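You operate a simulated robot arm through the tools that you are given. There is no shell and no other tool. Be economical: measure what you need, move in short steps, check, and stop when the job is done.

The job below is to be done with a simulated robot arm. You get a single attempt, and the scene is never put back.

## Task
Open the lower mill drawer, fetch the white jar that says "31" from the steel bench, by the mill and stand it in the bottom drawer of the steel bench, then shut the drawer. Shut the cupboard door. Put the 57 ring gauge from the shelf under the steel bench on the glass of the light table and the 45 ring gauge on the right end of the sorting table. Shut the dust drawer. Stack the 28 mm wood block from the middle grid paper on top of the 36 mm wood block. Take the white funnel on the middle grid paper and put it away on the steel bench, by the shaker. Any order will do. Set down upright: white jar.

It is judged by the outcome, as a careful person would: the job done as asked, and still so three seconds after it is handed in. It fails if anything else is knocked over, pushed out of place, dropped, spilled or broken.

## Robot
A 7-joint arm with a two-finger parallel gripper on a trunk, on a base that drives. Base frame: it is fixed to the floor where the robot stands at the start and does not move with it; the origin is under the middle of the robot, x ahead of it, y to its left, z up. Lengths are in cm, angles in degrees, forces in N, time in s.
With the tool pointing down near the work surface it reaches from about 10 to 90 cm from the robot's upright axis, wherever it stands. Its first joint turns from -166.0 to 166.0 degrees. Places, roughly: bottom drawer of the steel bench [90, -50, 40]; cupboard door [130, 20, 50]; dust drawer [-130, -100, 70]; glass of the light table (22x18 cm) [286, 32, 96]; lower mill drawer [80, -30, 50]; right end of the sorting table [-50, 90, 80]; ring gauge [0, -100, 50]; steel bench, by the shaker (44x19 cm) [30, -56, 86]; white funnel (9x9x6 cm) [-120, 570, 80]; white jar [125, -25, 100]; wood block [-100, 575, 75]. Payload 1.57 kg.
The tool frame sits at the grasp point between the pads (the TCP): z along the fingers, y along the line on which they close. The tips reach 3 cm beyond it. The gripper opens to 11 cm. The fingers are 2.4 cm wide and 1.2 cm thick; the gripper's body (4.8 by 11.2 cm) begins 7.8 cm behind the TCP.
Orientation is told as [roll, pitch, yaw] about the base's x, y, z axes, in that order, counted from this pose: with the fingers straight down and closing along the base's y, the tool's x points along the base's -x, its y along +y and its z along -z.

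## Interface
- The arm moves only by the tool servo_tool. Its argument "plan" is a list of rows, each a list of 3 entries, a list of its own where there are three numbers: the finger opening in cm, from 0 to 11, then the shift along the base's x, y, z in cm, then the turn, a rotation vector about the base's x, y, z in degrees. In form: [[grip, [tx, ty, tz], [ax, ay, az]], ...]. A call has 1 to 10 rows; each row is the pose to reach, as a shift and turn from the pose commanded when the call began. A row lasts 0.2 s, in which the tool goes at most 5 cm and 8.6 degrees; a call with a longer step from one row to the next is refused whole, and so is a gripper value outside its range. Where a pose cannot be reached the arm comes as near as it can. A force on the tool above 40 N (or 10 N above the force at the start of the call, whichever is more), or a blocked arm, ends the call early, and 0.2 s more pass. Each finger travels about 10.8 cm/s and halts on what it meets, pressing with about 21 N; the grip force reading is that of the motor and also rises with nothing between the fingers. The clock runs only during rows and for 0.2 s after the last one: add rows that repeat a pose to give the fingers time. The reply holds the time, the measured pose of the TCP, the force on the tool along the base axes, the opening and the grip force, in the units named above and with some noise, with the torque about the TCP (base axes, N m) and any sound that the robot's microphone picked up.
- Cameras (640 x 400 px; columns grow to the right, rows downward): "scene" is now at [48.16, 20.89, 121.98]; the picture's right is [0.19, -0.98, 0.00], its down [-0.92, -0.17, -0.36] and it looks along [0.36, 0.07, -0.93] (base axes); focal length 214 px, centre (320, 200). "wrist" rides on the gripper at [7, 1.6, -14.1] in the tool frame; the picture's right is [-0.23, 0.97, 0.00], its down [-0.86, -0.20, -0.48] and it looks along [-0.47, -0.11, 0.88] (tool axes); focal length 222 px, centre (320, 200). There is no depth. A picture from a camera that has moved, and an enlarged one, comes with that camera's place and axes in the base frame and with its lens.
- grab_frame(camera): a new picture of that camera. It takes no simulated time.
- raise_lower(by): slides the trunk up (or, below 0, down) by that many cm; the arm and the scene camera ride with it, the base frame stays. It gives what a move gives, with no picture.
- drive_base(legs): drives the robot by 1 to 6 legs, each [ahead, left, turn to the left] in cm, cm and degrees, along the robot's own axes; the way and the turn of a leg run together, so that a leg with both is an arc; at most 150 cm and 180 degrees a leg. The arm and the cameras ride along, it lands a little off, and it stops where it bumps. It gives what a move gives.
- pan_tilt(pan, tilt): turns the head with the scene camera to pan (to the left, within 103 degrees either way) and tilt (down, from -29 to 69), counted from straight ahead of the robot. It gives what a move gives.
- inspect(camera, box): a new picture of the part [left, top, right, bottom] of that camera's present view, enlarged. It takes no simulated time.
- sign_off(): hands the job in; it is judged then, once.

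Work in short steps. Places have to be worked out from the pictures, the camera data and where the tool is seen: move nearer, look again, correct. Check each grasp and each placing, and mend what went wrong. You have 207 turns and 184 pictures in all, those below and enlarged ones among them. Open the gripper and draw the arm clear of the work before you hand the job in, unless the task says otherwise.

The tools are called after "Call:" by a JSON object that holds its "op" and its "data". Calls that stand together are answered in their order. servo_tool: Moves the arm, as the interface text tells. Its arguments: {"type":"object","properties":{"plan":{"type":"array","items":{"type":"array"}}},"required":["plan"]} The other tools are called the same way: raise_lower (by) slides the trunk up or down; drive_base (legs) drives the base; pan_tilt (pan, tilt) turns the head that bears the scene camera; grab_frame (camera) takes a picture; inspect (camera, box) takes an enlarged picture of a part of a camera's view; sign_off () hands the job in.

At the start:

```text
t: 0.0
eef_pos: [36.1, -34.73, 106.63]
tcp_rot: [0.0, 0.0, 0.1]
wrist_force: [0.0, 0.1, 0.6]
torque: [-0.02, 0.0, 0.0]
opening: 11.01
grip_force: 0.0
trunk travel left (down, up): [-30.0, 31.0]
robot x, y, heading: [-0.08, -0.19, -0.0]
head pan, tilt: [10.8, 68.8]
```

scene: 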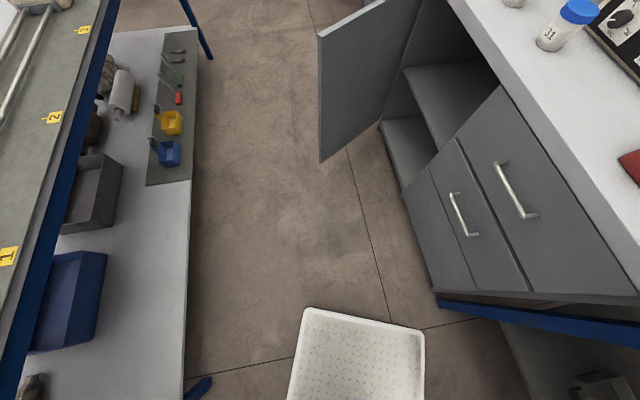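
wrist: 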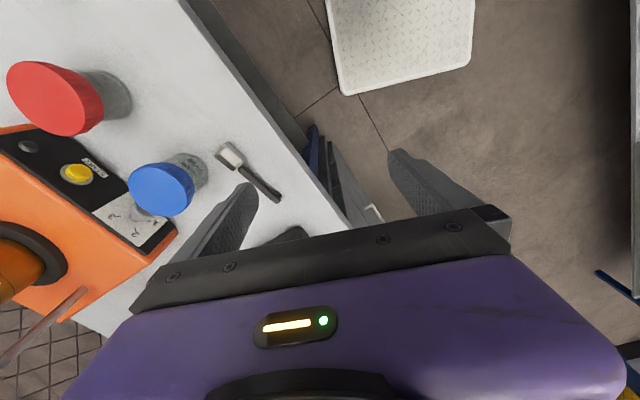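

The first view shows a steel bench on the right (with the drawers and an open cupboard door), and a table on the left. I look around with the head to map the scene.

Call:
{"op": "pan_tilt", "data": {"pan": 0, "tilt": 20}}

Call:
{"op": "grab_frame", "data": {"camera": "scene"}}

Call:
{"op": "pan_tilt", "data": {"pan": -60, "tilt": 35}}

Call:
{"op": "grab_frame", "data": {"camera": "scene"}}

Call:
{"op": "pan_tilt", "data": {"pan": -103, "tilt": 35}}

Call:
{"op": "grab_frame", "data": {"camera": "scene"}}

Call:
{"op": "pan_tilt", "data": {"pan": 90, "tilt": 30}}

Call:
{"op": "grab_frame", "data": {"camera": "scene"}}

```text
t: 1.2
eef_pos: [36.1, -34.97, 106.54]
tcp_rot: [0.0, -0.1, 0.0]
wrist_force: [0.5, -0.3, -0.1]
torque: [-0.01, -0.02, 0.03]
opening: 11.0
grip_force: 0.0
trunk travel left (down, up): [-30.0, 31.0]
robot x, y, heading: [0.04, -0.2, -0.0]
head pan, tilt: [0.0, 20.0]
```

```text
181 pictures are left
camera scene: at [51.98, 19.85, 128.72], right [0.0, -1.0, 0.0], down [-0.34, 0.0, -0.94], along [0.94, 0.0, -0.34], focal length 214 px, centre (320, 200)
```

scene: 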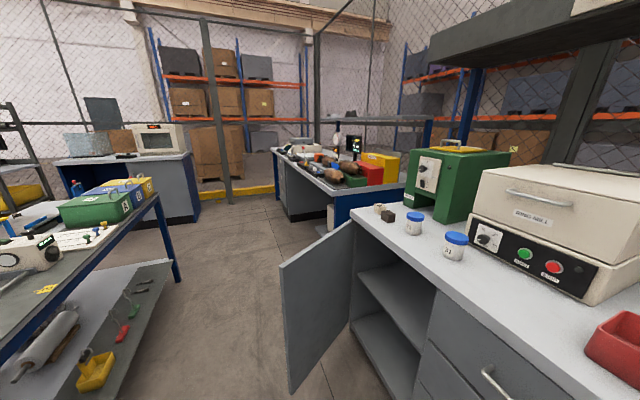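

```text
t: 2.5
eef_pos: [36.01, -34.75, 106.59]
tcp_rot: [0.1, 0.0, 0.0]
wrist_force: [-0.5, 0.4, -0.2]
torque: [-0.01, -0.03, -0.01]
opening: 11.01
grip_force: 0.1
trunk travel left (down, up): [-30.0, 31.0]
robot x, y, heading: [-0.43, 0.06, -0.0]
head pan, tilt: [-60.0, 35.0]
```

```text
180 pictures are left
camera scene: at [47.08, 12.22, 126.35], right [-0.87, -0.5, 0.0], down [-0.29, 0.5, -0.82], along [0.41, -0.71, -0.57], focal length 214 px, centre (320, 200)
```

scene: 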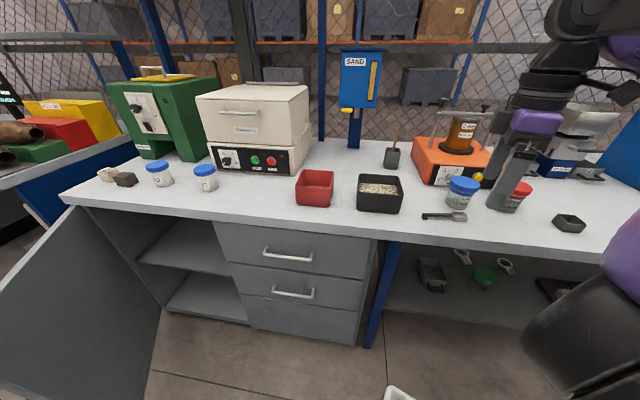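

```text
t: 3.6
eef_pos: [36.03, -34.77, 106.59]
tcp_rot: [0.0, 0.0, 0.0]
wrist_force: [0.0, -0.5, 0.0]
torque: [0.05, 0.0, 0.0]
opening: 10.98
grip_force: 0.1
trunk travel left (down, up): [-30.0, 31.0]
robot x, y, heading: [-0.14, 0.2, -0.2]
head pan, tilt: [-103.0, 35.0]
```

```text
179 pictures are left
camera scene: at [40.7, 11.26, 126.35], right [-0.97, 0.22, 0.0], down [0.13, 0.56, -0.82], along [-0.18, -0.8, -0.57], focal length 214 px, centre (320, 200)
```

scene: 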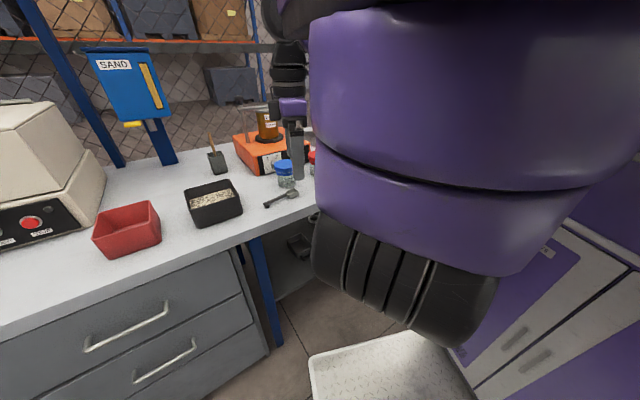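

```text
t: 6.4
eef_pos: [36.21, -34.8, 106.58]
tcp_rot: [0.0, 0.0, 0.1]
wrist_force: [-0.1, 0.5, 0.5]
torque: [-0.01, 0.03, -0.02]
opening: 10.99
grip_force: 0.0
trunk travel left (down, up): [-30.0, 31.0]
robot x, y, heading: [0.08, -0.25, -0.1]
head pan, tilt: [90.0, 30.0]
```

```text
178 pictures are left
camera scene: at [42.67, 28.89, 127.13], right [1.0, 0.0, 0.0], down [0.0, -0.5, -0.87], along [0.0, 0.87, -0.5], focal length 214 px, centre (320, 200)
```

scene: 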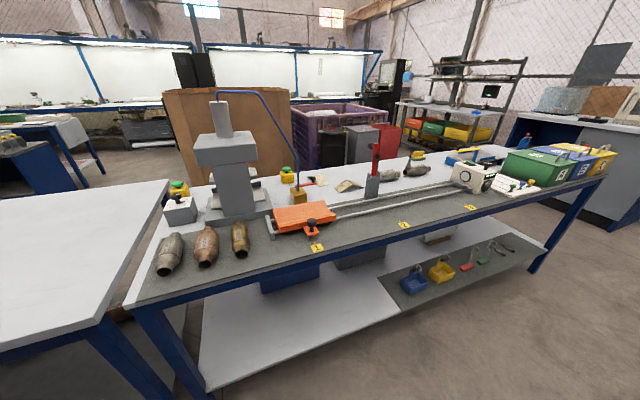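

The bench is turned by about 21° to the base frame, running from about (-4,-59) to (153,3). I look closer at the drawers and the under-shelf from here.

Call:
{"op": "pan_tilt", "data": {"pan": -60, "tilt": 50}}

Call:
{"op": "inspect", "data": {"camera": "scene", "box": [160, 120, 480, 320]}}

Call:
{"op": "inspect", "data": {"camera": "scene", "box": [380, 120, 620, 270]}}

```text
t: 8.8
eef_pos: [35.89, -34.83, 106.56]
tcp_rot: [0.0, 0.0, 0.0]
wrist_force: [-0.3, 0.0, -0.1]
torque: [0.0, 0.0, -0.01]
opening: 11.01
grip_force: 0.0
trunk travel left (down, up): [-30.0, 31.0]
robot x, y, heading: [-0.04, -0.09, 0.0]
head pan, tilt: [-60.0, 50.0]
```

```text
2.00 times, centred on (320, 220) of scene
camera zoom: at [46.52, 13.18, 124.17], right [-0.87, -0.5, 0.0], down [-0.38, 0.66, -0.64], along [0.32, -0.56, -0.77], focal length 429 px, centre (320, 160)
```

zoom: 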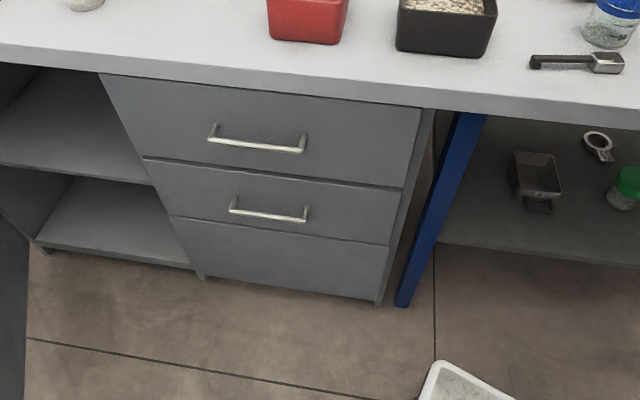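

```text
2.67 times, centred on (500, 195) of scene
camera zoom: at [46.52, 13.18, 124.17], right [-0.87, -0.5, 0.0], down [-0.38, 0.66, -0.64], along [0.32, -0.56, -0.77], focal length 572 px, centre (-160, 213)
```

zoom: 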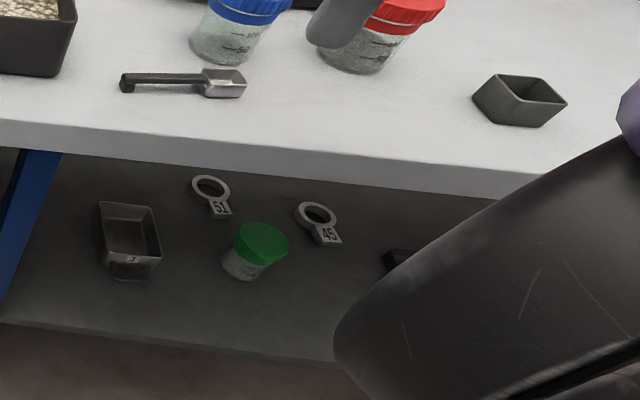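

Only the two handled drawers exist; the lower one is the target (handle near (80,-24,48)). First I shut the cupboard door, whose free edge is near (117,32). I align with the aisle and go forward.

Call:
{"op": "drive_base", "data": {"legs": [[0, 0, 20.5], [45, 0, 0]]}}

Call:
{"op": "pan_tilt", "data": {"pan": -20, "tilt": 40}}

Call:
{"op": "grab_frame", "data": {"camera": "scene"}}

```text
t: 12.6
eef_pos: [88.31, -3.64, 106.47]
tcp_rot: [-0.1, 0.1, 20.8]
wrist_force: [-1.1, 0.1, 0.5]
torque: [0.01, -0.03, -0.01]
opening: 11.0
grip_force: 0.0
trunk travel left (down, up): [-30.0, 31.0]
robot x, y, heading: [42.11, 15.9, 21.0]
head pan, tilt: [-60.0, 50.0]
```

```text
t: 13.7
eef_pos: [88.37, -3.67, 106.62]
tcp_rot: [0.0, 0.0, 20.8]
wrist_force: [-0.1, -0.1, 0.5]
torque: [-0.02, -0.01, 0.0]
opening: 10.99
grip_force: 0.1
trunk travel left (down, up): [-30.0, 31.0]
robot x, y, heading: [41.94, 16.28, 20.9]
head pan, tilt: [-20.0, 40.0]
```

```text
175 pictures are left
camera scene: at [83.6, 49.88, 125.59], right [0.01, -1.0, 0.0], down [-0.64, -0.01, -0.77], along [0.77, 0.01, -0.64], focal length 214 px, centre (320, 200)
```

scene: 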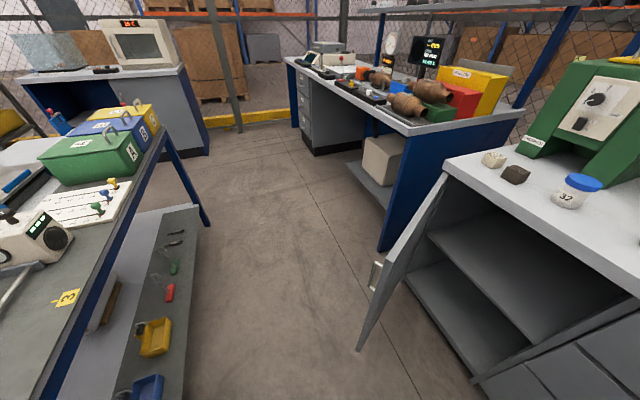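

Triangulated: door's free edge top is at about (117,32.5,79), hinge top near (149,4). I move 14 cm closer and close the fingers while moving to the outer side of the door at height 106.

Call:
{"op": "drive_base", "data": {"legs": [[14, 0, 0]]}}

Call:
{"op": "servo_tool", "data": {"plan": [[8, [3, 4, 0], [0, 0, 0]], [4, [6, 8, 0], [0, 0, 0]], [0, [9, 12, 0], [0, 0, 0]], [0, [12, 16, 0], [0, 0, 0]], [0, [15, 20, 0], [0, 0, 0]], [0, [18, 24, 0], [0, 0, 0]], [0, [21, 28, 0], [0, 0, 0]], [0, [24, 32, 0], [0, 0, 0]], [0, [27, 35, 0], [0, 0, 0]], [0, [27, 35, 0], [0, 0, 0]]]}}

Call:
{"op": "grab_frame", "data": {"camera": "scene"}}

```text
t: 15.0
eef_pos: [101.55, 1.42, 106.46]
tcp_rot: [0.1, 0.1, 20.9]
wrist_force: [0.4, -0.3, 0.7]
torque: [0.0, 0.0, -0.01]
opening: 11.02
grip_force: 0.0
trunk travel left (down, up): [-30.0, 31.0]
robot x, y, heading: [55.54, 20.69, 20.7]
head pan, tilt: [-20.0, 40.0]
```

```text
t: 17.2
eef_pos: [128.6, 36.38, 106.46]
tcp_rot: [0.0, 0.0, 20.8]
wrist_force: [-0.4, -0.9, -0.5]
torque: [0.01, 0.01, 0.0]
opening: 0.0
grip_force: 20.7
trunk travel left (down, up): [-30.0, 31.0]
robot x, y, heading: [55.64, 21.08, 20.8]
head pan, tilt: [-20.0, 40.0]
```

```text
174 pictures are left
camera scene: at [96.7, 54.91, 125.59], right [0.01, -1.0, 0.0], down [-0.64, -0.01, -0.77], along [0.77, 0.01, -0.64], focal length 214 px, centre (320, 200)
```

scene: 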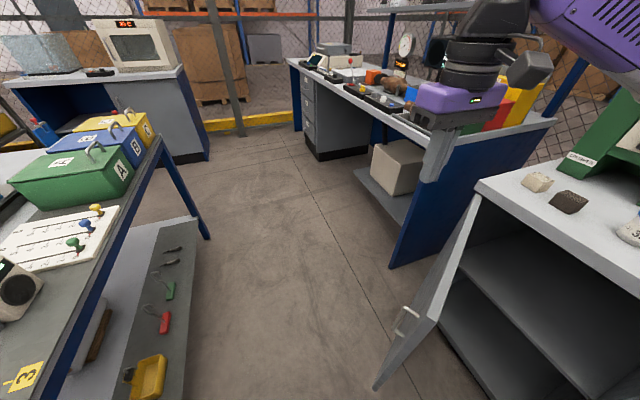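

The fingers are on the outer side of the door. I lower to z≈74 in place.

Call:
{"op": "servo_tool", "data": {"plan": [[0, [1, 0, -5], [0, 0, 0]], [0, [2, 0, -10], [0, 0, 0]], [0, [2, 0, -15], [0, 0, 0]], [0, [2, 0, -20], [0, 0, 0]], [0, [2, 0, -25], [0, 0, 0]], [0, [2, 0, -30], [0, 0, 0]], [0, [2, 0, -32], [0, 0, 0]]]}}

Call:
{"op": "grab_frame", "data": {"camera": "scene"}}

```text
refused: row 1 steps farther than a row can; nothing moved
```

```text
173 pictures are left
camera scene: at [96.7, 54.91, 125.59], right [0.01, -1.0, 0.0], down [-0.64, -0.01, -0.77], along [0.77, 0.01, -0.64], focal length 214 px, centre (320, 200)
```

scene: 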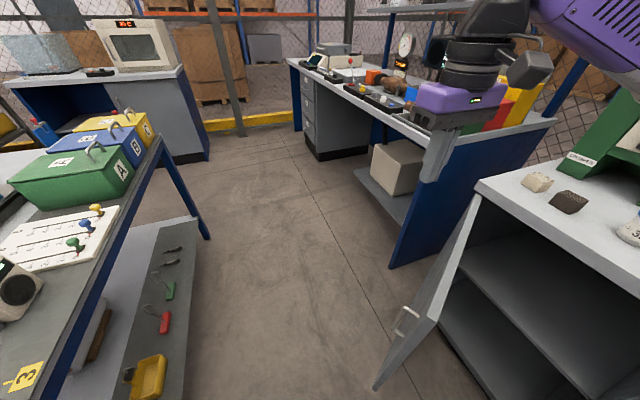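

The step was slightly over 5 cm; I descend in legal steps.

Call:
{"op": "servo_tool", "data": {"plan": [[0, [1, 0, -4.8], [0, 0, 0]], [0, [2, 0, -9.6], [0, 0, 0]], [0, [2, 0, -14.4], [0, 0, 0]], [0, [2, 0, -19.2], [0, 0, 0]], [0, [2, 0, -24], [0, 0, 0]], [0, [2, 0, -28.8], [0, 0, 0]], [0, [2, 0, -32], [0, 0, 0]]]}}

Call:
{"op": "grab_frame", "data": {"camera": "scene"}}

```text
t: 18.8
eef_pos: [130.6, 36.59, 74.65]
tcp_rot: [0.0, 0.0, 20.8]
wrist_force: [-0.5, 0.4, -0.4]
torque: [0.0, 0.02, -0.01]
opening: 0.0
grip_force: 21.2
trunk travel left (down, up): [-30.0, 31.0]
robot x, y, heading: [55.39, 20.92, 20.9]
head pan, tilt: [-20.0, 40.0]
```

```text
172 pictures are left
camera scene: at [96.71, 54.89, 125.6], right [0.01, -1.0, 0.0], down [-0.64, -0.01, -0.77], along [0.77, 0.01, -0.64], focal length 214 px, centre (320, 200)
```

scene: 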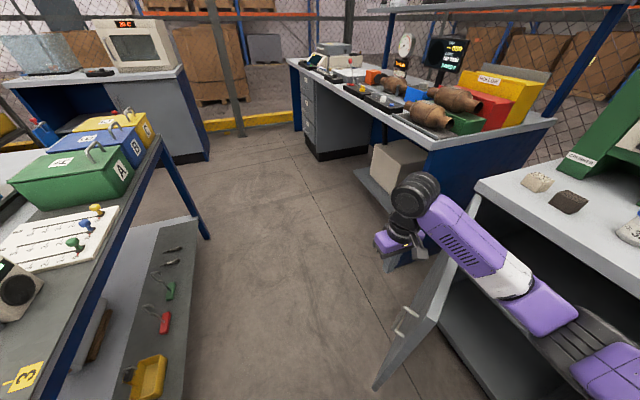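

Body would foul the bench overhang at the end of the push, so I tilt the tool about 50° so the tips lead toward the bench, lowering a little.

Call:
{"op": "servo_tool", "data": {"plan": [[0, [0, 0, 0], [-7.8, -3, 0]], [0, [0, 0, 0], [-15.6, -6, 0]], [0, [0, 0, 0], [-23.4, -9, 0]], [0, [0, 0, -1], [-31.2, -12, 0]], [0, [0, 0, -2], [-39, -15, 0]], [0, [0, 0, -3], [-46.7, -17.8, 0]]]}}

Call:
{"op": "grab_frame", "data": {"camera": "wrist"}}

```text
t: 20.2
eef_pos: [130.75, 36.28, 71.58]
tcp_rot: [-50.1, -0.1, 20.7]
wrist_force: [0.2, -0.1, 0.3]
torque: [0.0, 0.01, 0.01]
opening: 0.0
grip_force: 20.8
trunk travel left (down, up): [-30.0, 31.0]
robot x, y, heading: [55.51, 21.06, 20.9]
head pan, tilt: [-20.0, 40.0]
```

```text
171 pictures are left
camera wrist: at [120.01, 44.92, 79.42], right [-0.01, 0.67, -0.75], down [0.71, 0.53, 0.46], along [0.7, -0.53, -0.48], focal length 222 px, centre (320, 200)
```

wrist: 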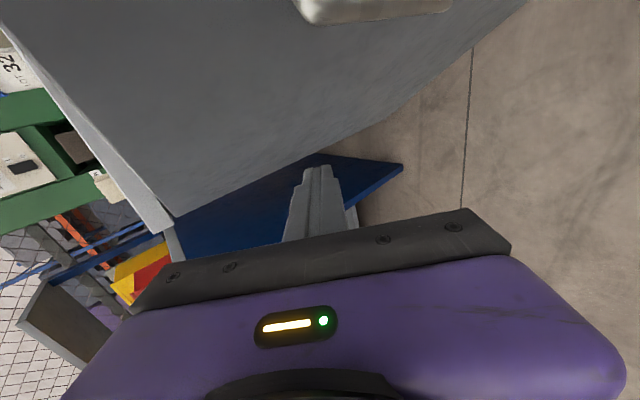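

Clear view: door face ahead, handle near its free edge. I push along the closing arc.

Call:
{"op": "servo_tool", "data": {"plan": [[0, [-3, -3.5, 0], [0, 0, 0]], [0, [-6, -7, 0], [0, 0, 0]], [0, [-8, -11, 0], [0, 0, 0]], [0, [-10, -15, 0], [0, 0, 0]], [0, [-11.5, -19, 0], [0, 0, 0]], [0, [-12.5, -23, 0], [0, 0, 0]], [0, [-13, -27, 0], [0, 0, 0]]]}}

Call:
{"op": "grab_frame", "data": {"camera": "scene"}}

```text
t: 21.8
eef_pos: [117.69, 9.35, 71.6]
tcp_rot: [-50.0, 0.0, 20.9]
wrist_force: [0.5, 0.2, 0.6]
torque: [-0.02, 0.01, -0.02]
opening: 0.0
grip_force: 20.8
trunk travel left (down, up): [-30.0, 31.0]
robot x, y, heading: [55.53, 21.04, 21.1]
head pan, tilt: [-20.0, 40.0]
```

```text
170 pictures are left
camera scene: at [96.72, 54.95, 125.58], right [0.01, -1.0, 0.0], down [-0.64, -0.01, -0.77], along [0.77, 0.01, -0.64], focal length 214 px, centre (320, 200)
```

scene: 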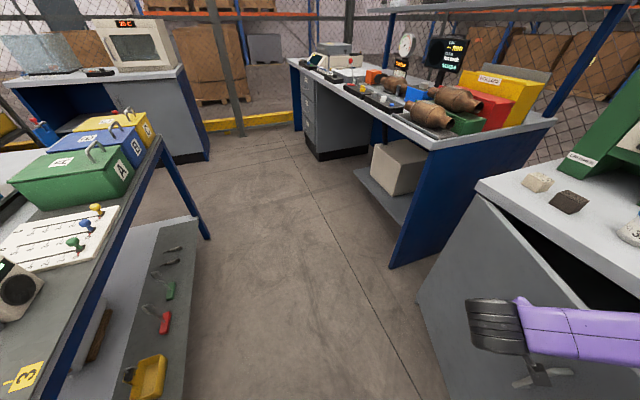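

The door follows nicely. I continue until it meets the frame.

Call:
{"op": "servo_tool", "data": {"plan": [[0, [0, -4, 0], [0, 0, 0]], [0, [0.5, -7, 0], [0, 0, 0]], [0, [1, -10, 0], [0, 0, 0]], [0, [1.5, -12, 0], [0, 0, 0]], [0, [2, -14, 0], [0, 0, 0]], [0, [2.5, -15.5, 0], [0, 0, 0]], [0, [3, -17, 0], [0, 0, 0]]]}}

Call:
{"op": "grab_frame", "data": {"camera": "scene"}}

```text
t: 23.3
eef_pos: [120.1, -5.95, 71.31]
tcp_rot: [-49.4, -0.1, 21.1]
wrist_force: [-5.9, 7.4, 8.3]
torque: [-0.13, 0.01, -0.18]
opening: 0.0
grip_force: 21.0
trunk travel left (down, up): [-30.0, 31.0]
robot x, y, heading: [55.18, 20.94, 20.9]
head pan, tilt: [-20.0, 40.0]
stopped in row 7: the force on the tool passed its limit at 56 N (the readings are from after the stop); the commanded pose is now the measured one
```

```text
169 pictures are left
camera scene: at [96.65, 54.97, 125.6], right [0.01, -1.0, 0.0], down [-0.64, -0.01, -0.77], along [0.77, 0.01, -0.64], focal length 214 px, centre (320, 200)
```

scene: 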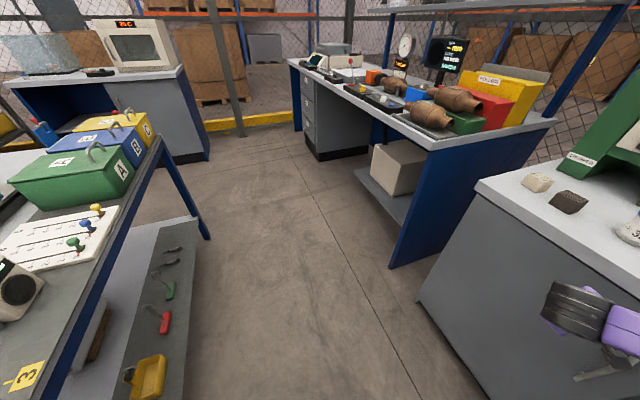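

The door is flush with the cabinet. I back off along the bench normal, level the tool to horizontal, and raise.

Call:
{"op": "servo_tool", "data": {"plan": [[0, [-1.4, 3.7, 0], [-7.47, -2.86, 0]], [0, [-2.8, 7.4, 0], [-14.9, -5.7, 0]], [0, [-4.3, 11.2, 0], [-22.4, -8.6, 0]], [0, [-5.7, 15, 0], [-29.9, -11.4, 0]], [0, [-7.1, 18.7, 0], [-37.4, -14.3, 0]], [0, [-7.1, 18.7, 5], [-37.4, -14.3, 0]], [0, [-7.1, 18.7, 10], [-37.4, -14.3, 0]], [0, [-7.1, 18.7, 15], [-37.4, -14.3, 0]], [0, [-7.1, 18.7, 20], [-37.4, -14.3, 0]], [0, [-7.1, 18.7, 25], [-37.4, -14.3, 0]]]}}

Call:
{"op": "servo_tool", "data": {"plan": [[0, [0, 0, 0], [0, 0, 8.5]], [0, [0, 0, 0], [0, 0, 17]], [0, [0, 0, 0], [0, 0, 25.5]], [0, [0, 0, 0], [0, 0, 34]], [0, [0, 0, 0], [0, 0, 42.5]], [0, [0, 0, 0], [0, 0, 51]], [0, [0, 0, 0], [0, 0, 59.5]], [0, [0, 0, 0], [0, 0, 68]], [0, [0, 0, 0], [0, 0, 76.5]], [0, [0, 0, 0], [0, 0, 85]]]}}

Call:
{"op": "grab_frame", "data": {"camera": "scene"}}

```text
t: 25.5
eef_pos: [114.97, 12.64, 94.89]
tcp_rot: [-89.5, 0.0, 20.9]
wrist_force: [0.3, -0.4, -0.1]
torque: [0.02, -0.03, 0.0]
opening: 0.0
grip_force: 20.9
out of reach, approached as far as the arm can: row 5, 6, 10
trunk travel left (down, up): [-30.0, 31.0]
robot x, y, heading: [55.61, 21.14, 20.7]
head pan, tilt: [-20.0, 40.0]
```

```text
t: 27.7
eef_pos: [114.92, 12.76, 94.96]
tcp_rot: [-89.4, 0.1, 106.2]
wrist_force: [-0.5, -0.3, 0.1]
torque: [-0.02, 0.03, -0.04]
opening: 0.0
grip_force: 21.1
out of reach, approached as far as the arm can: row 1, 2, 3, 4, 5, 6, 7, 8
trunk travel left (down, up): [-30.0, 31.0]
robot x, y, heading: [55.66, 20.95, 21.0]
head pan, tilt: [-20.0, 40.0]
```

```text
168 pictures are left
camera scene: at [96.68, 54.94, 125.59], right [0.01, -1.0, 0.0], down [-0.64, -0.01, -0.77], along [0.77, 0.01, -0.64], focal length 214 px, centre (320, 200)
```

scene: 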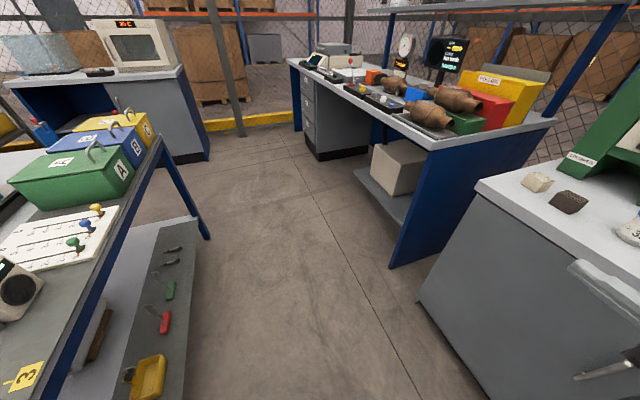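

Door shut confirmed. I raise the trunk 20 cm for clearance and drive to a spot left of the drawer, facing the bench.

Call:
{"op": "raise_lower", "data": {"by": 20}}

Call:
{"op": "drive_base", "data": {"legs": [[30, 3, 0], [37, 3, 0], [0, 0, -45]]}}

Call:
{"op": "pan_tilt", "data": {"pan": -30, "tilt": 45}}

Call:
{"op": "grab_frame", "data": {"camera": "scene"}}

```text
t: 29.9
eef_pos: [114.91, 12.9, 114.88]
tcp_rot: [-89.5, 0.1, 106.1]
wrist_force: [-0.6, 0.2, 0.1]
torque: [-0.02, 0.02, 0.01]
opening: 0.0
grip_force: 21.3
trunk travel left (down, up): [-50.0, 11.0]
robot x, y, heading: [55.45, 20.99, 21.1]
head pan, tilt: [-20.0, 40.0]
```

```text
t: 36.0
eef_pos: [151.34, 2.09, 115.03]
tcp_rot: [-89.5, 0.1, 60.7]
wrist_force: [0.5, 0.5, -0.2]
torque: [-0.03, -0.01, -0.01]
opening: 0.01
grip_force: 20.9
trunk travel left (down, up): [-50.0, 11.0]
robot x, y, heading: [115.68, 50.03, -24.2]
head pan, tilt: [-20.0, 40.0]
```

```text
t: 36.7
eef_pos: [151.39, 1.97, 114.87]
tcp_rot: [-89.6, 0.0, 60.6]
wrist_force: [1.3, 0.2, 0.0]
torque: [0.01, 0.0, 0.0]
opening: 0.0
grip_force: 20.8
trunk travel left (down, up): [-50.0, 11.0]
robot x, y, heading: [115.69, 50.48, -24.4]
head pan, tilt: [-30.0, 45.0]
```

```text
167 pictures are left
camera scene: at [167.29, 43.89, 144.87], right [-0.81, -0.58, 0.0], down [-0.41, 0.58, -0.71], along [0.41, -0.58, -0.71], focal length 214 px, centre (320, 200)
```

scene: 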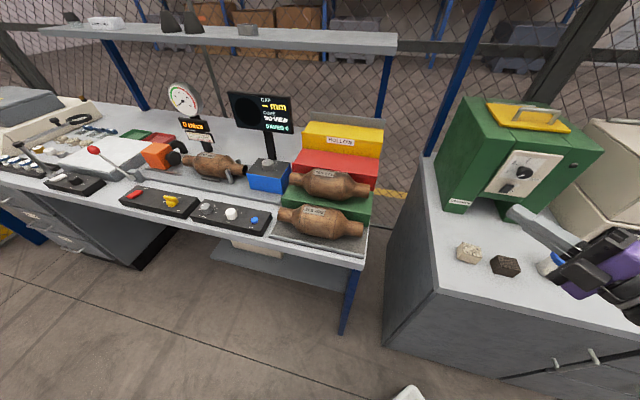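

Clear; I finish the turn to face the bench and look.

Call:
{"op": "drive_base", "data": {"legs": [[0, 0, -44]]}}

Call:
{"op": "pan_tilt", "data": {"pan": -40, "tilt": 50}}

Call:
{"op": "grab_frame", "data": {"camera": "scene"}}

```text
t: 39.1
eef_pos: [107.91, -9.42, 114.99]
tcp_rot: [-89.6, 0.0, 16.8]
wrist_force: [-0.1, 0.1, 0.3]
torque: [-0.01, -0.02, 0.02]
opening: 0.01
grip_force: 21.6
trunk travel left (down, up): [-50.0, 11.0]
robot x, y, heading: [115.59, 49.92, -68.9]
head pan, tilt: [-30.0, 45.0]
```

```text
t: 39.8
eef_pos: [107.87, -9.41, 114.99]
tcp_rot: [-89.5, 0.0, 16.9]
wrist_force: [-0.9, 0.2, 0.0]
torque: [0.02, 0.0, -0.01]
opening: 0.0
grip_force: 20.7
trunk travel left (down, up): [-50.0, 11.0]
robot x, y, heading: [115.42, 50.54, -68.5]
head pan, tilt: [-40.0, 50.0]
```

```text
166 pictures are left
camera scene: at [147.26, 10.34, 144.18], right [-0.95, 0.32, 0.0], down [0.24, 0.73, -0.64], along [-0.2, -0.61, -0.77], focal length 214 px, centre (320, 200)
```

scene: 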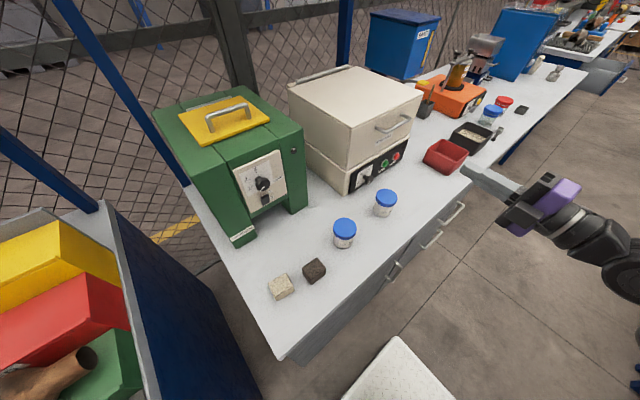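

Handle triangulates to about (79,-22,51); jar 31 near (116,-23). I move the tool sideways in front of the handle, open to 6 cm, then lower the trunk.

Call:
{"op": "servo_tool", "data": {"plan": [[2, [-4, 1, 0], [0, 0, 4]], [4, [-8.5, 2, 0], [0, 0, 4]], [6, [-13, 2.5, 0], [0, 0, 4]], [6, [-17.5, 2.5, 0], [0, 0, 4]], [6, [-22, 2, 0], [0, 0, 4]], [6, [-26, 1, 0], [0, 0, 4]], [6, [-30, 0, 0], [0, 0, 4]], [6, [-33, -1, 0], [0, 0, 4]]]}}

Call:
{"op": "raise_lower", "data": {"by": -45}}

Call:
{"op": "grab_frame", "data": {"camera": "wrist"}}

Call:
{"op": "grab_frame", "data": {"camera": "scene"}}

```text
t: 41.6
eef_pos: [74.83, -10.27, 115.06]
tcp_rot: [-89.4, 0.0, 20.7]
wrist_force: [0.2, 0.6, -0.1]
torque: [0.06, 0.0, -0.03]
opening: 6.01
grip_force: 0.1
trunk travel left (down, up): [-50.0, 11.0]
robot x, y, heading: [115.2, 50.08, -68.2]
head pan, tilt: [-40.0, 50.0]
```

```text
refused: -45 is not a number from -40 to 40
```

```text
165 pictures are left
camera wrist: at [63.41, 0.39, 113.57], right [0.21, 0.09, -0.97], down [0.63, 0.75, 0.2], along [0.75, -0.66, 0.1], focal length 222 px, centre (320, 200)
```

wrist: 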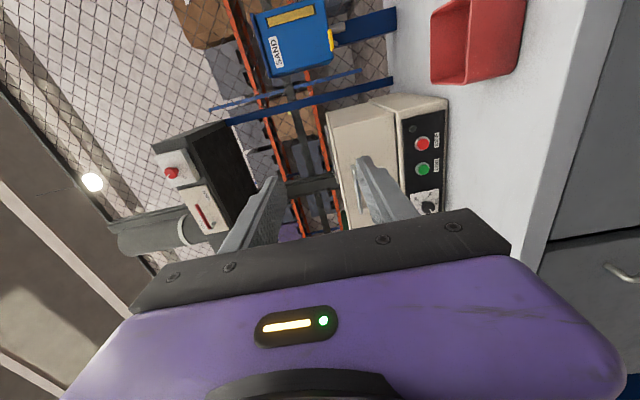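

```text
164 pictures are left
camera scene: at [147.27, 10.36, 144.18], right [-0.95, 0.32, 0.0], down [0.24, 0.73, -0.64], along [-0.2, -0.61, -0.77], focal length 214 px, centre (320, 200)
```

scene: 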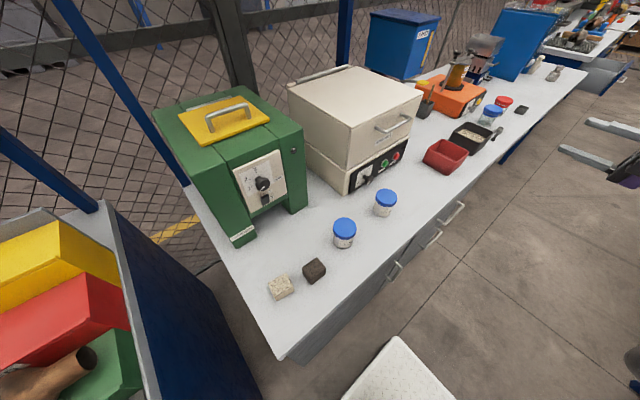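

Position is right; I lower the trunk in one 40 cm slide (TCP to about z=75, in front of the drawers).

Call:
{"op": "raise_lower", "data": {"by": -40}}

Call:
{"op": "grab_frame", "data": {"camera": "wrist"}}

```text
t: 45.5
eef_pos: [74.88, -10.41, 75.1]
tcp_rot: [-89.5, 0.0, 20.7]
wrist_force: [0.3, -0.2, 0.4]
torque: [0.0, 0.0, -0.03]
opening: 5.99
grip_force: 0.0
trunk travel left (down, up): [-10.0, 51.0]
robot x, y, heading: [115.54, 50.29, -68.9]
head pan, tilt: [-40.0, 50.0]
```

```text
163 pictures are left
camera wrist: at [63.43, 0.38, 73.57], right [0.21, 0.09, -0.97], down [0.63, 0.75, 0.2], along [0.75, -0.66, 0.1], focal length 222 px, centre (320, 200)
```

wrist: 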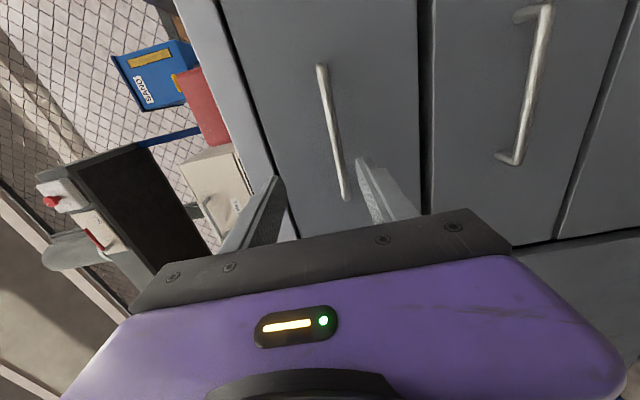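

Lower handle's centre comes out at about (78.8,-22,52.7). I lower the arm 22.4 cm in front of it.

Call:
{"op": "servo_tool", "data": {"plan": [[6, [0, 0, -5], [0, 0, 0]], [6, [0, 0, -10], [0, 0, 0]], [6, [0, 0, -15], [0, 0, 0]], [6, [0, 0, -20], [0, 0, 0]], [6, [0, 0, -22.4], [0, 0, 0]], [6, [0, 0, -22.4], [0, 0, 0]]]}}

Call:
{"op": "grab_frame", "data": {"camera": "wrist"}}

```text
t: 46.9
eef_pos: [75.42, -10.14, 52.69]
tcp_rot: [-89.6, -0.1, 20.9]
wrist_force: [1.0, -0.8, -0.2]
torque: [0.01, -0.01, -0.02]
opening: 6.0
grip_force: 0.0
out of reach, approached as far as the arm can: row 5, 6
trunk travel left (down, up): [-10.0, 51.0]
robot x, y, heading: [115.0, 49.93, -68.4]
head pan, tilt: [-40.0, 50.0]
```

```text
162 pictures are left
camera wrist: at [64.01, 0.56, 51.27], right [0.21, 0.09, -0.97], down [0.63, 0.75, 0.2], along [0.75, -0.66, 0.1], focal length 222 px, centre (320, 200)
```

wrist: 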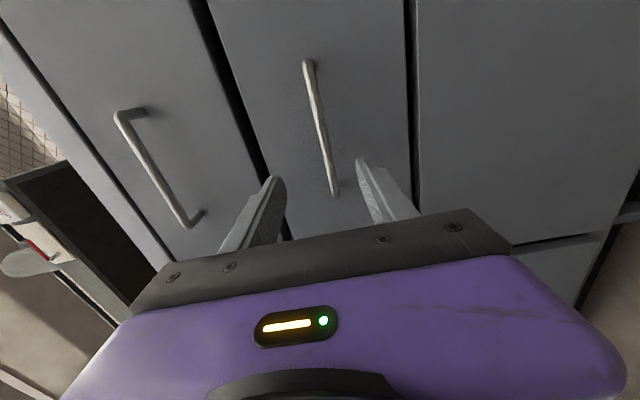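

Reach is marginal at this height, so I lower the trunk by 9 and bring the arm up to compensate.

Call:
{"op": "raise_lower", "data": {"by": -9}}

Call:
{"op": "servo_tool", "data": {"plan": [[6, [0, 0, 4.5], [0, 0, 0]], [6, [0, 0, 8.2], [0, 0, 0]], [6, [0.9, -2.3, 8.2], [0, 0, 0]], [6, [1.8, -4.6, 8.2], [0, 0, 0]], [6, [2.7, -7, 8.2], [0, 0, 0]], [6, [3.4, -9.3, 8.2], [0, 0, 0]], [6, [3.7, -10, 8.2], [0, 0, 0]]]}}

Call:
{"op": "grab_frame", "data": {"camera": "wrist"}}

```text
t: 48.1
eef_pos: [75.63, -10.26, 43.92]
tcp_rot: [-89.6, 0.0, 20.7]
wrist_force: [-0.2, 0.4, -0.3]
torque: [-0.02, 0.03, -0.01]
opening: 6.01
grip_force: 0.0
trunk travel left (down, up): [-1.0, 60.0]
robot x, y, heading: [115.49, 49.92, -68.6]
head pan, tilt: [-40.0, 50.0]
```

```text
t: 49.7
eef_pos: [78.98, -20.46, 51.95]
tcp_rot: [-89.5, -0.1, 20.7]
wrist_force: [0.3, -0.6, -0.3]
torque: [0.04, -0.03, 0.0]
opening: 6.01
grip_force: 0.2
trunk travel left (down, up): [-1.0, 60.0]
robot x, y, heading: [115.2, 50.12, -68.9]
head pan, tilt: [-40.0, 50.0]
```

```text
161 pictures are left
camera wrist: at [67.59, -9.64, 50.42], right [0.21, 0.09, -0.97], down [0.63, 0.75, 0.2], along [0.75, -0.66, 0.1], focal length 222 px, centre (320, 200)
```

wrist: 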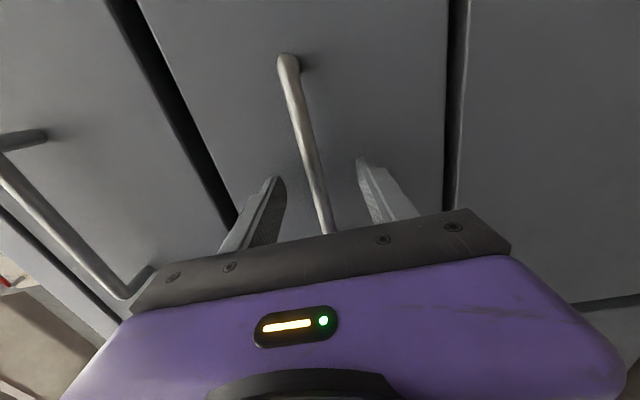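

The bar lies between the fingers. I advance 1 cm and close.

Call:
{"op": "servo_tool", "data": {"plan": [[6, [0.4, -1, 0], [0, 0, 0]], [3, [0.4, -1, 0], [0, 0, 0]], [0, [0.4, -1, 0], [0, 0, 0]], [0, [0.4, -1, 0], [0, 0, 0]]]}}

Call:
{"op": "grab_frame", "data": {"camera": "wrist"}}

```text
t: 50.7
eef_pos: [79.43, -21.38, 51.97]
tcp_rot: [-89.5, 0.0, 20.7]
wrist_force: [0.7, 0.1, 0.9]
torque: [0.05, -0.05, -0.2]
opening: 1.19
grip_force: 29.1
trunk travel left (down, up): [-1.0, 60.0]
robot x, y, heading: [115.36, 50.3, -68.6]
head pan, tilt: [-40.0, 50.0]
```

```text
160 pictures are left
camera wrist: at [68.04, -10.52, 50.5], right [0.21, 0.09, -0.97], down [0.63, 0.75, 0.2], along [0.75, -0.66, 0.1], focal length 222 px, centre (320, 200)
```

wrist: 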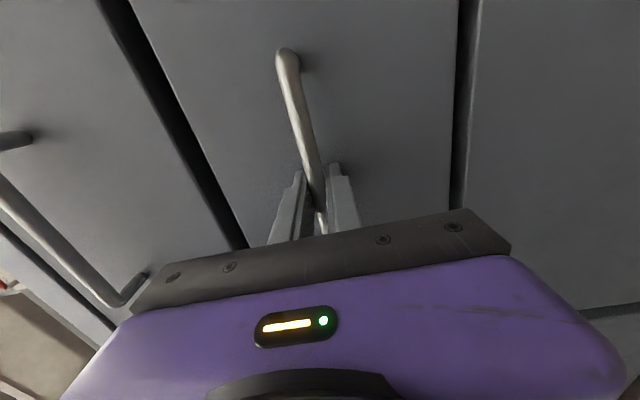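

Gripped on the 1.2 cm bar. I pull along the bench normal by 25 cm.

Call:
{"op": "servo_tool", "data": {"plan": [[0, [-0.7, 1.9, 0], [0, 0, 0]], [0, [-1.8, 4.7, 0], [0, 0, 0]], [0, [-2.9, 7.5, 0], [0, 0, 0]], [0, [-3.9, 10.3, 0], [0, 0, 0]], [0, [-5, 13.1, 0], [0, 0, 0]], [0, [-6.1, 15.9, 0], [0, 0, 0]], [0, [-7.1, 18.7, 0], [0, 0, 0]], [0, [-8.2, 21.5, 0], [0, 0, 0]], [0, [-9, 23.4, 0], [0, 0, 0]]]}}

Call:
{"op": "grab_frame", "data": {"camera": "scene"}}

Call:
{"op": "grab_frame", "data": {"camera": "wrist"}}

```text
t: 52.7
eef_pos: [70.65, 2.37, 52.02]
tcp_rot: [-89.5, 0.1, 20.8]
wrist_force: [-15.1, -5.0, 4.8]
torque: [0.06, -0.01, -0.23]
opening: 1.21
grip_force: 28.9
trunk travel left (down, up): [-1.0, 60.0]
robot x, y, heading: [115.24, 50.18, -68.5]
head pan, tilt: [-40.0, 50.0]
```

```text
159 pictures are left
camera scene: at [147.24, 10.34, 95.18], right [-0.95, 0.32, 0.0], down [0.24, 0.73, -0.64], along [-0.2, -0.61, -0.77], focal length 214 px, centre (320, 200)
```

scene: 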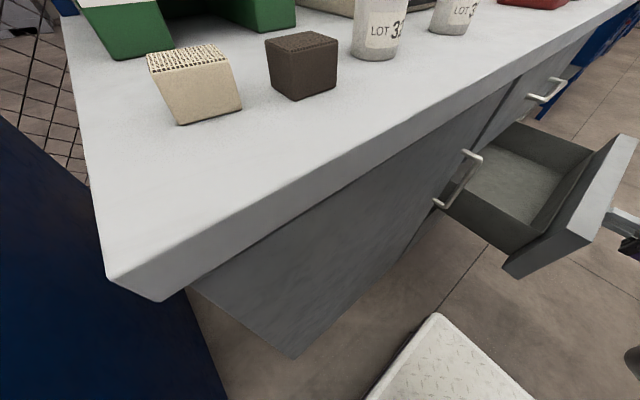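

```text
158 pictures are left
camera wrist: at [59.1, 13.15, 50.52], right [0.21, 0.09, -0.97], down [0.63, 0.75, 0.2], along [0.75, -0.66, 0.1], focal length 222 px, centre (320, 200)
```

wrist: 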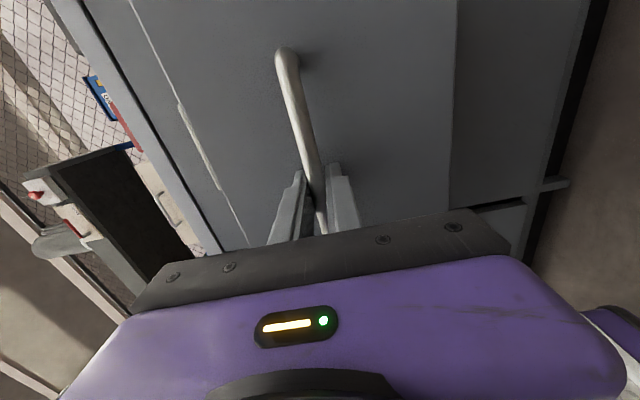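

The drawer is open about 25 cm and empty. I release, back off, and raise the trunk.

Call:
{"op": "servo_tool", "data": {"plan": [[3, [0, 0, 0], [0, 0, 0]], [5, [0, 0, 0], [0, 0, 0]], [5, [-1.5, 4, 0], [0, 0, 0]], [5, [-3, 8, 0], [0, 0, 0]], [5, [-3, 8, 0], [0, 0, 0]]]}}

Call:
{"op": "raise_lower", "data": {"by": 40}}

Call:
{"op": "servo_tool", "data": {"plan": [[5, [0, 0, 2], [7.85, 2.97, 0]], [6, [0, 0, 4], [15.7, 5.94, 0]], [7, [0, 0, 6], [23.5, 8.9, 0]], [8, [0, 0, 8], [31.4, 11.9, 0]], [9, [0, 0, 10], [39.2, 14.9, 0]], [10, [0, 0, 12], [47.1, 17.8, 0]], [10, [0, 0, 14], [55, 20.8, 0]], [10, [0, 0, 16], [62.8, 23.8, 0]], [10, [0, 0, 18], [70.6, 26.8, 0]], [10, [0, 0, 20], [78.5, 29.7, 0]]]}}

Call:
{"op": "pan_tilt", "data": {"pan": -25, "tilt": 45}}

Call:
{"op": "grab_frame", "data": {"camera": "scene"}}

```text
t: 53.9
eef_pos: [71.28, 10.06, 52.31]
tcp_rot: [-89.5, 0.0, 20.8]
wrist_force: [-0.5, 0.3, -1.0]
torque: [0.01, 0.01, 0.0]
opening: 4.99
grip_force: 0.0
out of reach, approached as far as the arm can: row 3, 4, 5
trunk travel left (down, up): [-1.0, 60.0]
robot x, y, heading: [115.53, 49.98, -68.5]
head pan, tilt: [-40.0, 50.0]
```

```text
t: 57.7
eef_pos: [71.18, 9.98, 92.4]
tcp_rot: [-89.6, 0.0, 20.8]
wrist_force: [0.2, -0.5, 0.0]
torque: [0.04, 0.0, 0.01]
opening: 4.99
grip_force: 0.1
trunk travel left (down, up): [-41.0, 20.0]
robot x, y, heading: [115.74, 49.95, -68.3]
head pan, tilt: [-40.0, 50.0]
```

```text
t: 59.1
eef_pos: [78.34, 5.72, 95.92]
tcp_rot: [-52.2, -7.9, 20.7]
wrist_force: [0.7, -0.1, -0.6]
torque: [-0.03, -0.01, -0.02]
opening: 10.0
grip_force: 0.0
out of reach, approached as far as the arm can: row 5, 6
trunk travel left (down, up): [-41.0, 20.0]
robot x, y, heading: [115.58, 49.92, -68.5]
head pan, tilt: [-40.0, 50.0]
stopped in row 6: the arm was blocked; the commanded pose is now the measured one
```

```text
t: 59.9
eef_pos: [78.32, 5.82, 95.97]
tcp_rot: [-52.1, -8.1, 20.6]
wrist_force: [-0.1, 0.0, 0.2]
torque: [-0.02, 0.01, -0.03]
opening: 10.03
grip_force: 0.0
trunk travel left (down, up): [-41.0, 20.0]
robot x, y, heading: [115.2, 50.03, -68.6]
head pan, tilt: [-25.0, 45.0]
```

```text
157 pictures are left
camera scene: at [149.2, 9.52, 135.86], right [-1.0, 0.06, 0.0], down [0.04, 0.71, -0.71], along [-0.04, -0.71, -0.71], focal length 214 px, centre (320, 200)
```

scene: 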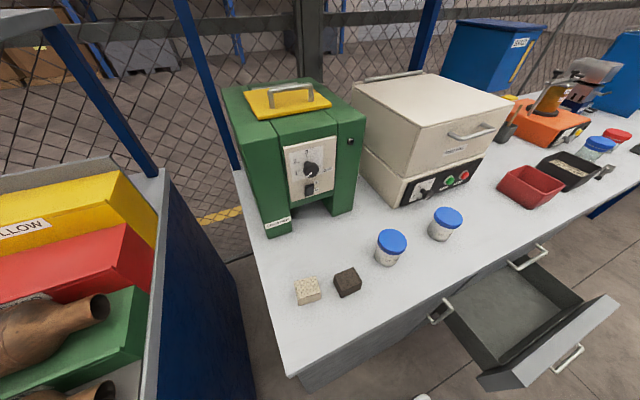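

Arm stalled near its limit; the jar 31 is at about (116,-24). I shift the tool back toward the robot's front and finish turning it downward.

Call:
{"op": "servo_tool", "data": {"plan": [[10, [4, -1, 2.5], [0, 0, 0]], [10, [8, -2, 5], [0, 0, 0]], [10, [11, -3, 7], [0, 0, 0]], [10, [13, -4, 8], [6.56, 3.6, 0.51]], [10, [15, -5, 9], [13.1, 7.2, 1.03]], [10, [17, -6, 10], [19.7, 10.8, 1.54]], [10, [18, -6, 11], [26.2, 14.4, 2.06]], [10, [19, -6, 12], [32.8, 18, 2.57]], [10, [20, -6, 13], [39.3, 21.6, 3.09]], [10, [21, -6, 14], [45.9, 25.2, 3.6]]]}}

Call:
{"op": "servo_tool", "data": {"plan": [[10, [1.5, -1, 1], [0, 0, -8.5]], [10, [3, -2, 2], [0, 0, -17]], [10, [4.5, -3, 3], [0, 0, -25.5]], [10, [6, -4, 3], [0, 0, -34]], [10, [7.5, -5, 3], [0, 0, -42.5]], [10, [9, -6, 3], [0, 0, -51]], [10, [10, -7, 3], [0, 0, -59.5]], [10, [11, -8, 3], [0, 0, -68]], [10, [12, -9, 3], [0, 0, -76.5]], [10, [13, -10, 3], [0, 0, -85]]]}}

Call:
{"op": "grab_frame", "data": {"camera": "wrist"}}

```text
t: 60.5
eef_pos: [90.95, 0.67, 94.74]
tcp_rot: [-60.5, -16.3, 23.9]
wrist_force: [-0.5, 0.4, -1.2]
torque: [0.03, 0.02, -0.01]
opening: 10.02
grip_force: 0.1
trunk travel left (down, up): [-41.0, 20.0]
robot x, y, heading: [115.5, 50.25, -68.4]
head pan, tilt: [-25.0, 45.0]
stopped in row 3: the arm was blocked; the commanded pose is now the measured one
```

```text
t: 61.5
eef_pos: [102.87, -9.19, 97.0]
tcp_rot: [-61.5, -17.8, 7.2]
wrist_force: [-0.3, 0.6, 0.4]
torque: [0.0, 0.02, 0.01]
opening: 10.01
grip_force: 0.1
trunk travel left (down, up): [-41.0, 20.0]
robot x, y, heading: [115.54, 50.24, -68.4]
head pan, tilt: [-25.0, 45.0]
stopped in row 4: the arm was blocked; the commanded pose is now the measured one
```

```text
156 pictures are left
camera wrist: at [93.19, 2.8, 99.93], right [0.42, 0.52, -0.74], down [0.64, 0.41, 0.65], along [0.64, -0.75, -0.17], focal length 222 px, centre (320, 200)
```

wrist: 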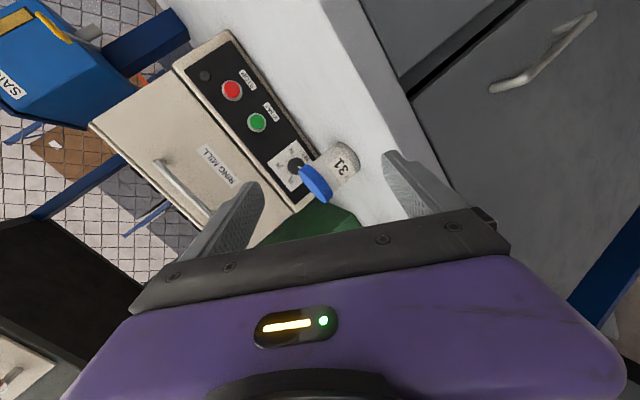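

The arm keeps stalling; I look at its configuration with the scene camera before continuing.

Call:
{"op": "pan_tilt", "data": {"pan": -75, "tilt": 25}}

Call:
{"op": "grab_frame", "data": {"camera": "scene"}}

```text
t: 62.6
eef_pos: [103.01, -9.37, 97.01]
tcp_rot: [-61.4, -17.9, 7.3]
wrist_force: [0.6, 1.2, -0.2]
torque: [-0.01, 0.0, -0.01]
opening: 9.98
grip_force: 0.1
trunk travel left (down, up): [-41.0, 20.0]
robot x, y, heading: [115.21, 50.06, -68.3]
head pan, tilt: [-75.0, 25.0]
```

```text
155 pictures are left
camera scene: at [142.28, 12.14, 138.92], right [-0.6, 0.8, 0.0], down [0.34, 0.25, -0.91], along [-0.73, -0.54, -0.42], focal length 214 px, centre (320, 200)
```

scene: 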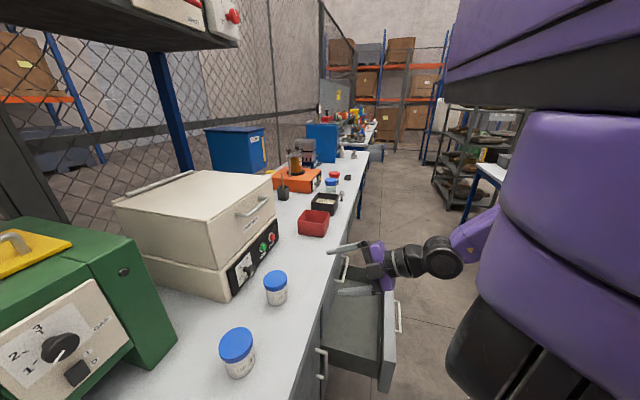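

The arm looks free of obstacles; likely a wrist/shoulder limit. I try rotating toward tool-down with the TCP held in place, a few rows.

Call:
{"op": "servo_tool", "data": {"plan": [[10, [0, 0, 0], [7.3, 3, 1.2]], [10, [0, 0, 0], [14.6, 5.9, 2.4]], [10, [0, 0, 0], [21.9, 8.9, 3.6]], [10, [0, 0, 0], [29.2, 11.9, 4.8]]]}}

Call:
{"op": "grab_frame", "data": {"camera": "scene"}}

```text
t: 63.4
eef_pos: [107.29, -10.22, 94.66]
tcp_rot: [-44.4, -21.4, 5.4]
wrist_force: [-0.8, -0.3, -0.2]
torque: [0.03, 0.0, -0.01]
opening: 9.99
grip_force: 0.0
trunk travel left (down, up): [-41.0, 20.0]
robot x, y, heading: [115.57, 50.22, -68.4]
head pan, tilt: [-75.0, 25.0]
stopped in row 3: the arm was blocked; the commanded pose is now the measured one
```

```text
154 pictures are left
camera scene: at [142.28, 12.14, 138.92], right [-0.6, 0.8, 0.0], down [0.34, 0.25, -0.91], along [-0.73, -0.54, -0.42], focal length 214 px, centre (320, 200)
```

scene: 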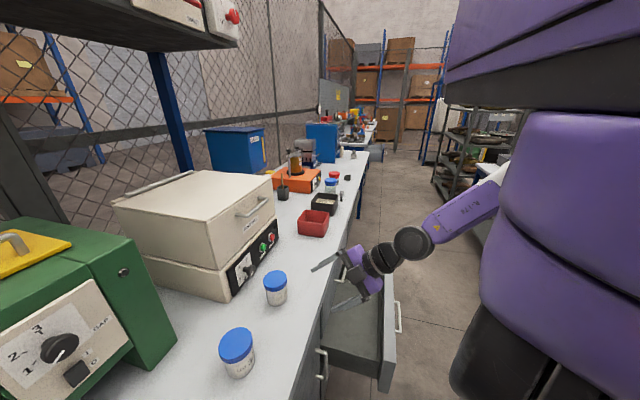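

It is rotating; the stalls look like joint-speed lag. I continue more slowly, with some upward motion.

Call:
{"op": "servo_tool", "data": {"plan": [[10, [0, 0, 1], [4.17, 2.43, 0.8]], [10, [0, 0, 2], [8.3, 4.9, 1.7]], [10, [0, 0, 3], [12.5, 7.3, 2.5]], [10, [0, 0, 4], [16.7, 9.7, 3.3]], [10, [0, 0, 5], [20.9, 12.1, 4.1]], [10, [0, 0, 6], [25, 14.6, 5]], [10, [0, 0, 7], [29.2, 17, 5.8]], [10, [0, 0, 8], [33.4, 19.4, 6.6]], [10, [0, 0, 9], [37.5, 21.9, 7.5]], [10, [0, 0, 10], [41.7, 24.3, 8.3]]]}}

```text
t: 64.1
eef_pos: [111.96, -10.76, 94.38]
tcp_rot: [-37.9, -27.7, 4.5]
wrist_force: [0.5, 0.2, -0.7]
torque: [0.0, -0.03, 0.01]
opening: 10.0
grip_force: 0.1
out of reach, approached as far as the arm can: row 3
trunk travel left (down, up): [-41.0, 20.0]
robot x, y, heading: [115.8, 49.94, -68.7]
head pan, tilt: [-75.0, 25.0]
stopped in row 3: the arm was blocked; the commanded pose is now the measured one
```

It resists turning that way relative to the robot; the natural tool yaw is the robot's heading. I raise the trunk and rotate straight to tool-down with yaw −69.

Call:
{"op": "raise_lower", "data": {"by": 15}}

Call:
{"op": "servo_tool", "data": {"plan": [[10, [0, 1, 0], [4.79, 0.29, -6.03]], [10, [0, 2, 0], [9.58, 0.58, -12.06]], [10, [0, 2, 0], [14.4, 0.87, -18.1]], [10, [0, 2, 0], [19.2, 1.16, -24.1]], [10, [0, 2, 0], [24, 1.45, -30.2]], [10, [0, 2, 0], [28.7, 1.74, -36.2]], [10, [0, 2, 0], [33.5, 2, -42.2]], [10, [0, 2, 0], [38.3, 2.3, -48.2]], [10, [0, 2, 0], [43.1, 2.6, -54.3]], [10, [0, 2, 0], [47.9, 2.9, -60.3]]]}}

Call:
{"op": "grab_frame", "data": {"camera": "scene"}}

```text
t: 65.8
eef_pos: [111.98, -10.63, 109.48]
tcp_rot: [-37.9, -27.6, 4.5]
wrist_force: [0.0, -0.8, 0.2]
torque: [-0.02, 0.01, 0.0]
opening: 9.99
grip_force: 0.0
trunk travel left (down, up): [-56.0, 5.0]
robot x, y, heading: [115.31, 49.94, -68.5]
head pan, tilt: [-75.0, 25.0]
```

```text
t: 66.5
eef_pos: [116.17, -8.69, 107.58]
tcp_rot: [-23.4, -34.7, -16.6]
wrist_force: [-0.1, 0.3, 1.0]
torque: [0.02, 0.0, 0.0]
opening: 9.97
grip_force: 0.1
trunk travel left (down, up): [-56.0, 5.0]
robot x, y, heading: [115.55, 50.35, -68.2]
head pan, tilt: [-75.0, 25.0]
stopped in row 3: the arm was blocked; the commanded pose is now the measured one
```

```text
153 pictures are left
camera scene: at [142.26, 12.14, 153.93], right [-0.59, 0.8, 0.0], down [0.34, 0.25, -0.91], along [-0.73, -0.54, -0.42], focal length 214 px, centre (320, 200)
```

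scene: 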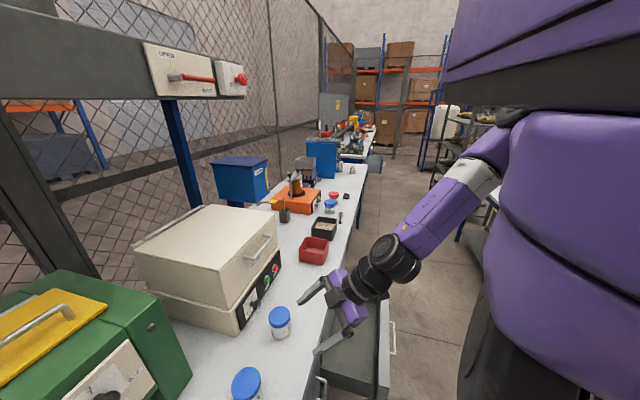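

Progress again. I continue with the recomputed remaining rotation at 6° per row.

Call:
{"op": "servo_tool", "data": {"plan": [[10, [0, 0, 0], [4.1, 1, -4.3]], [10, [0, 0, 0], [8.2, 2, -8.6]], [10, [0, 0, 0], [12.3, 3, -12.9]], [10, [0, 0, 0], [16.4, 4, -17.2]], [10, [0, 0, 0], [20.4, 5, -21.5]], [10, [0, 0, 0], [24.5, 6, -25.8]], [10, [0, 0, 0], [28.6, 7, -30.1]], [10, [0, 0, 0], [32.7, 8, -34.4]], [10, [0, 0, 0], [36.8, 9, -38.7]], [10, [0, 0, 0], [40.9, 9.9, -43]]]}}

```text
t: 67.5
eef_pos: [119.79, -8.1, 104.84]
tcp_rot: [-2.2, -29.1, -44.0]
wrist_force: [0.0, 0.1, 0.4]
torque: [-0.01, -0.02, 0.02]
opening: 10.0
grip_force: 0.1
out of reach, approached as far as the arm can: row 2, 3, 4
trunk travel left (down, up): [-56.0, 5.0]
robot x, y, heading: [115.13, 50.18, -68.7]
head pan, tilt: [-75.0, 25.0]
stopped in row 4: the arm was blocked; the commanded pose is now the measured one
```

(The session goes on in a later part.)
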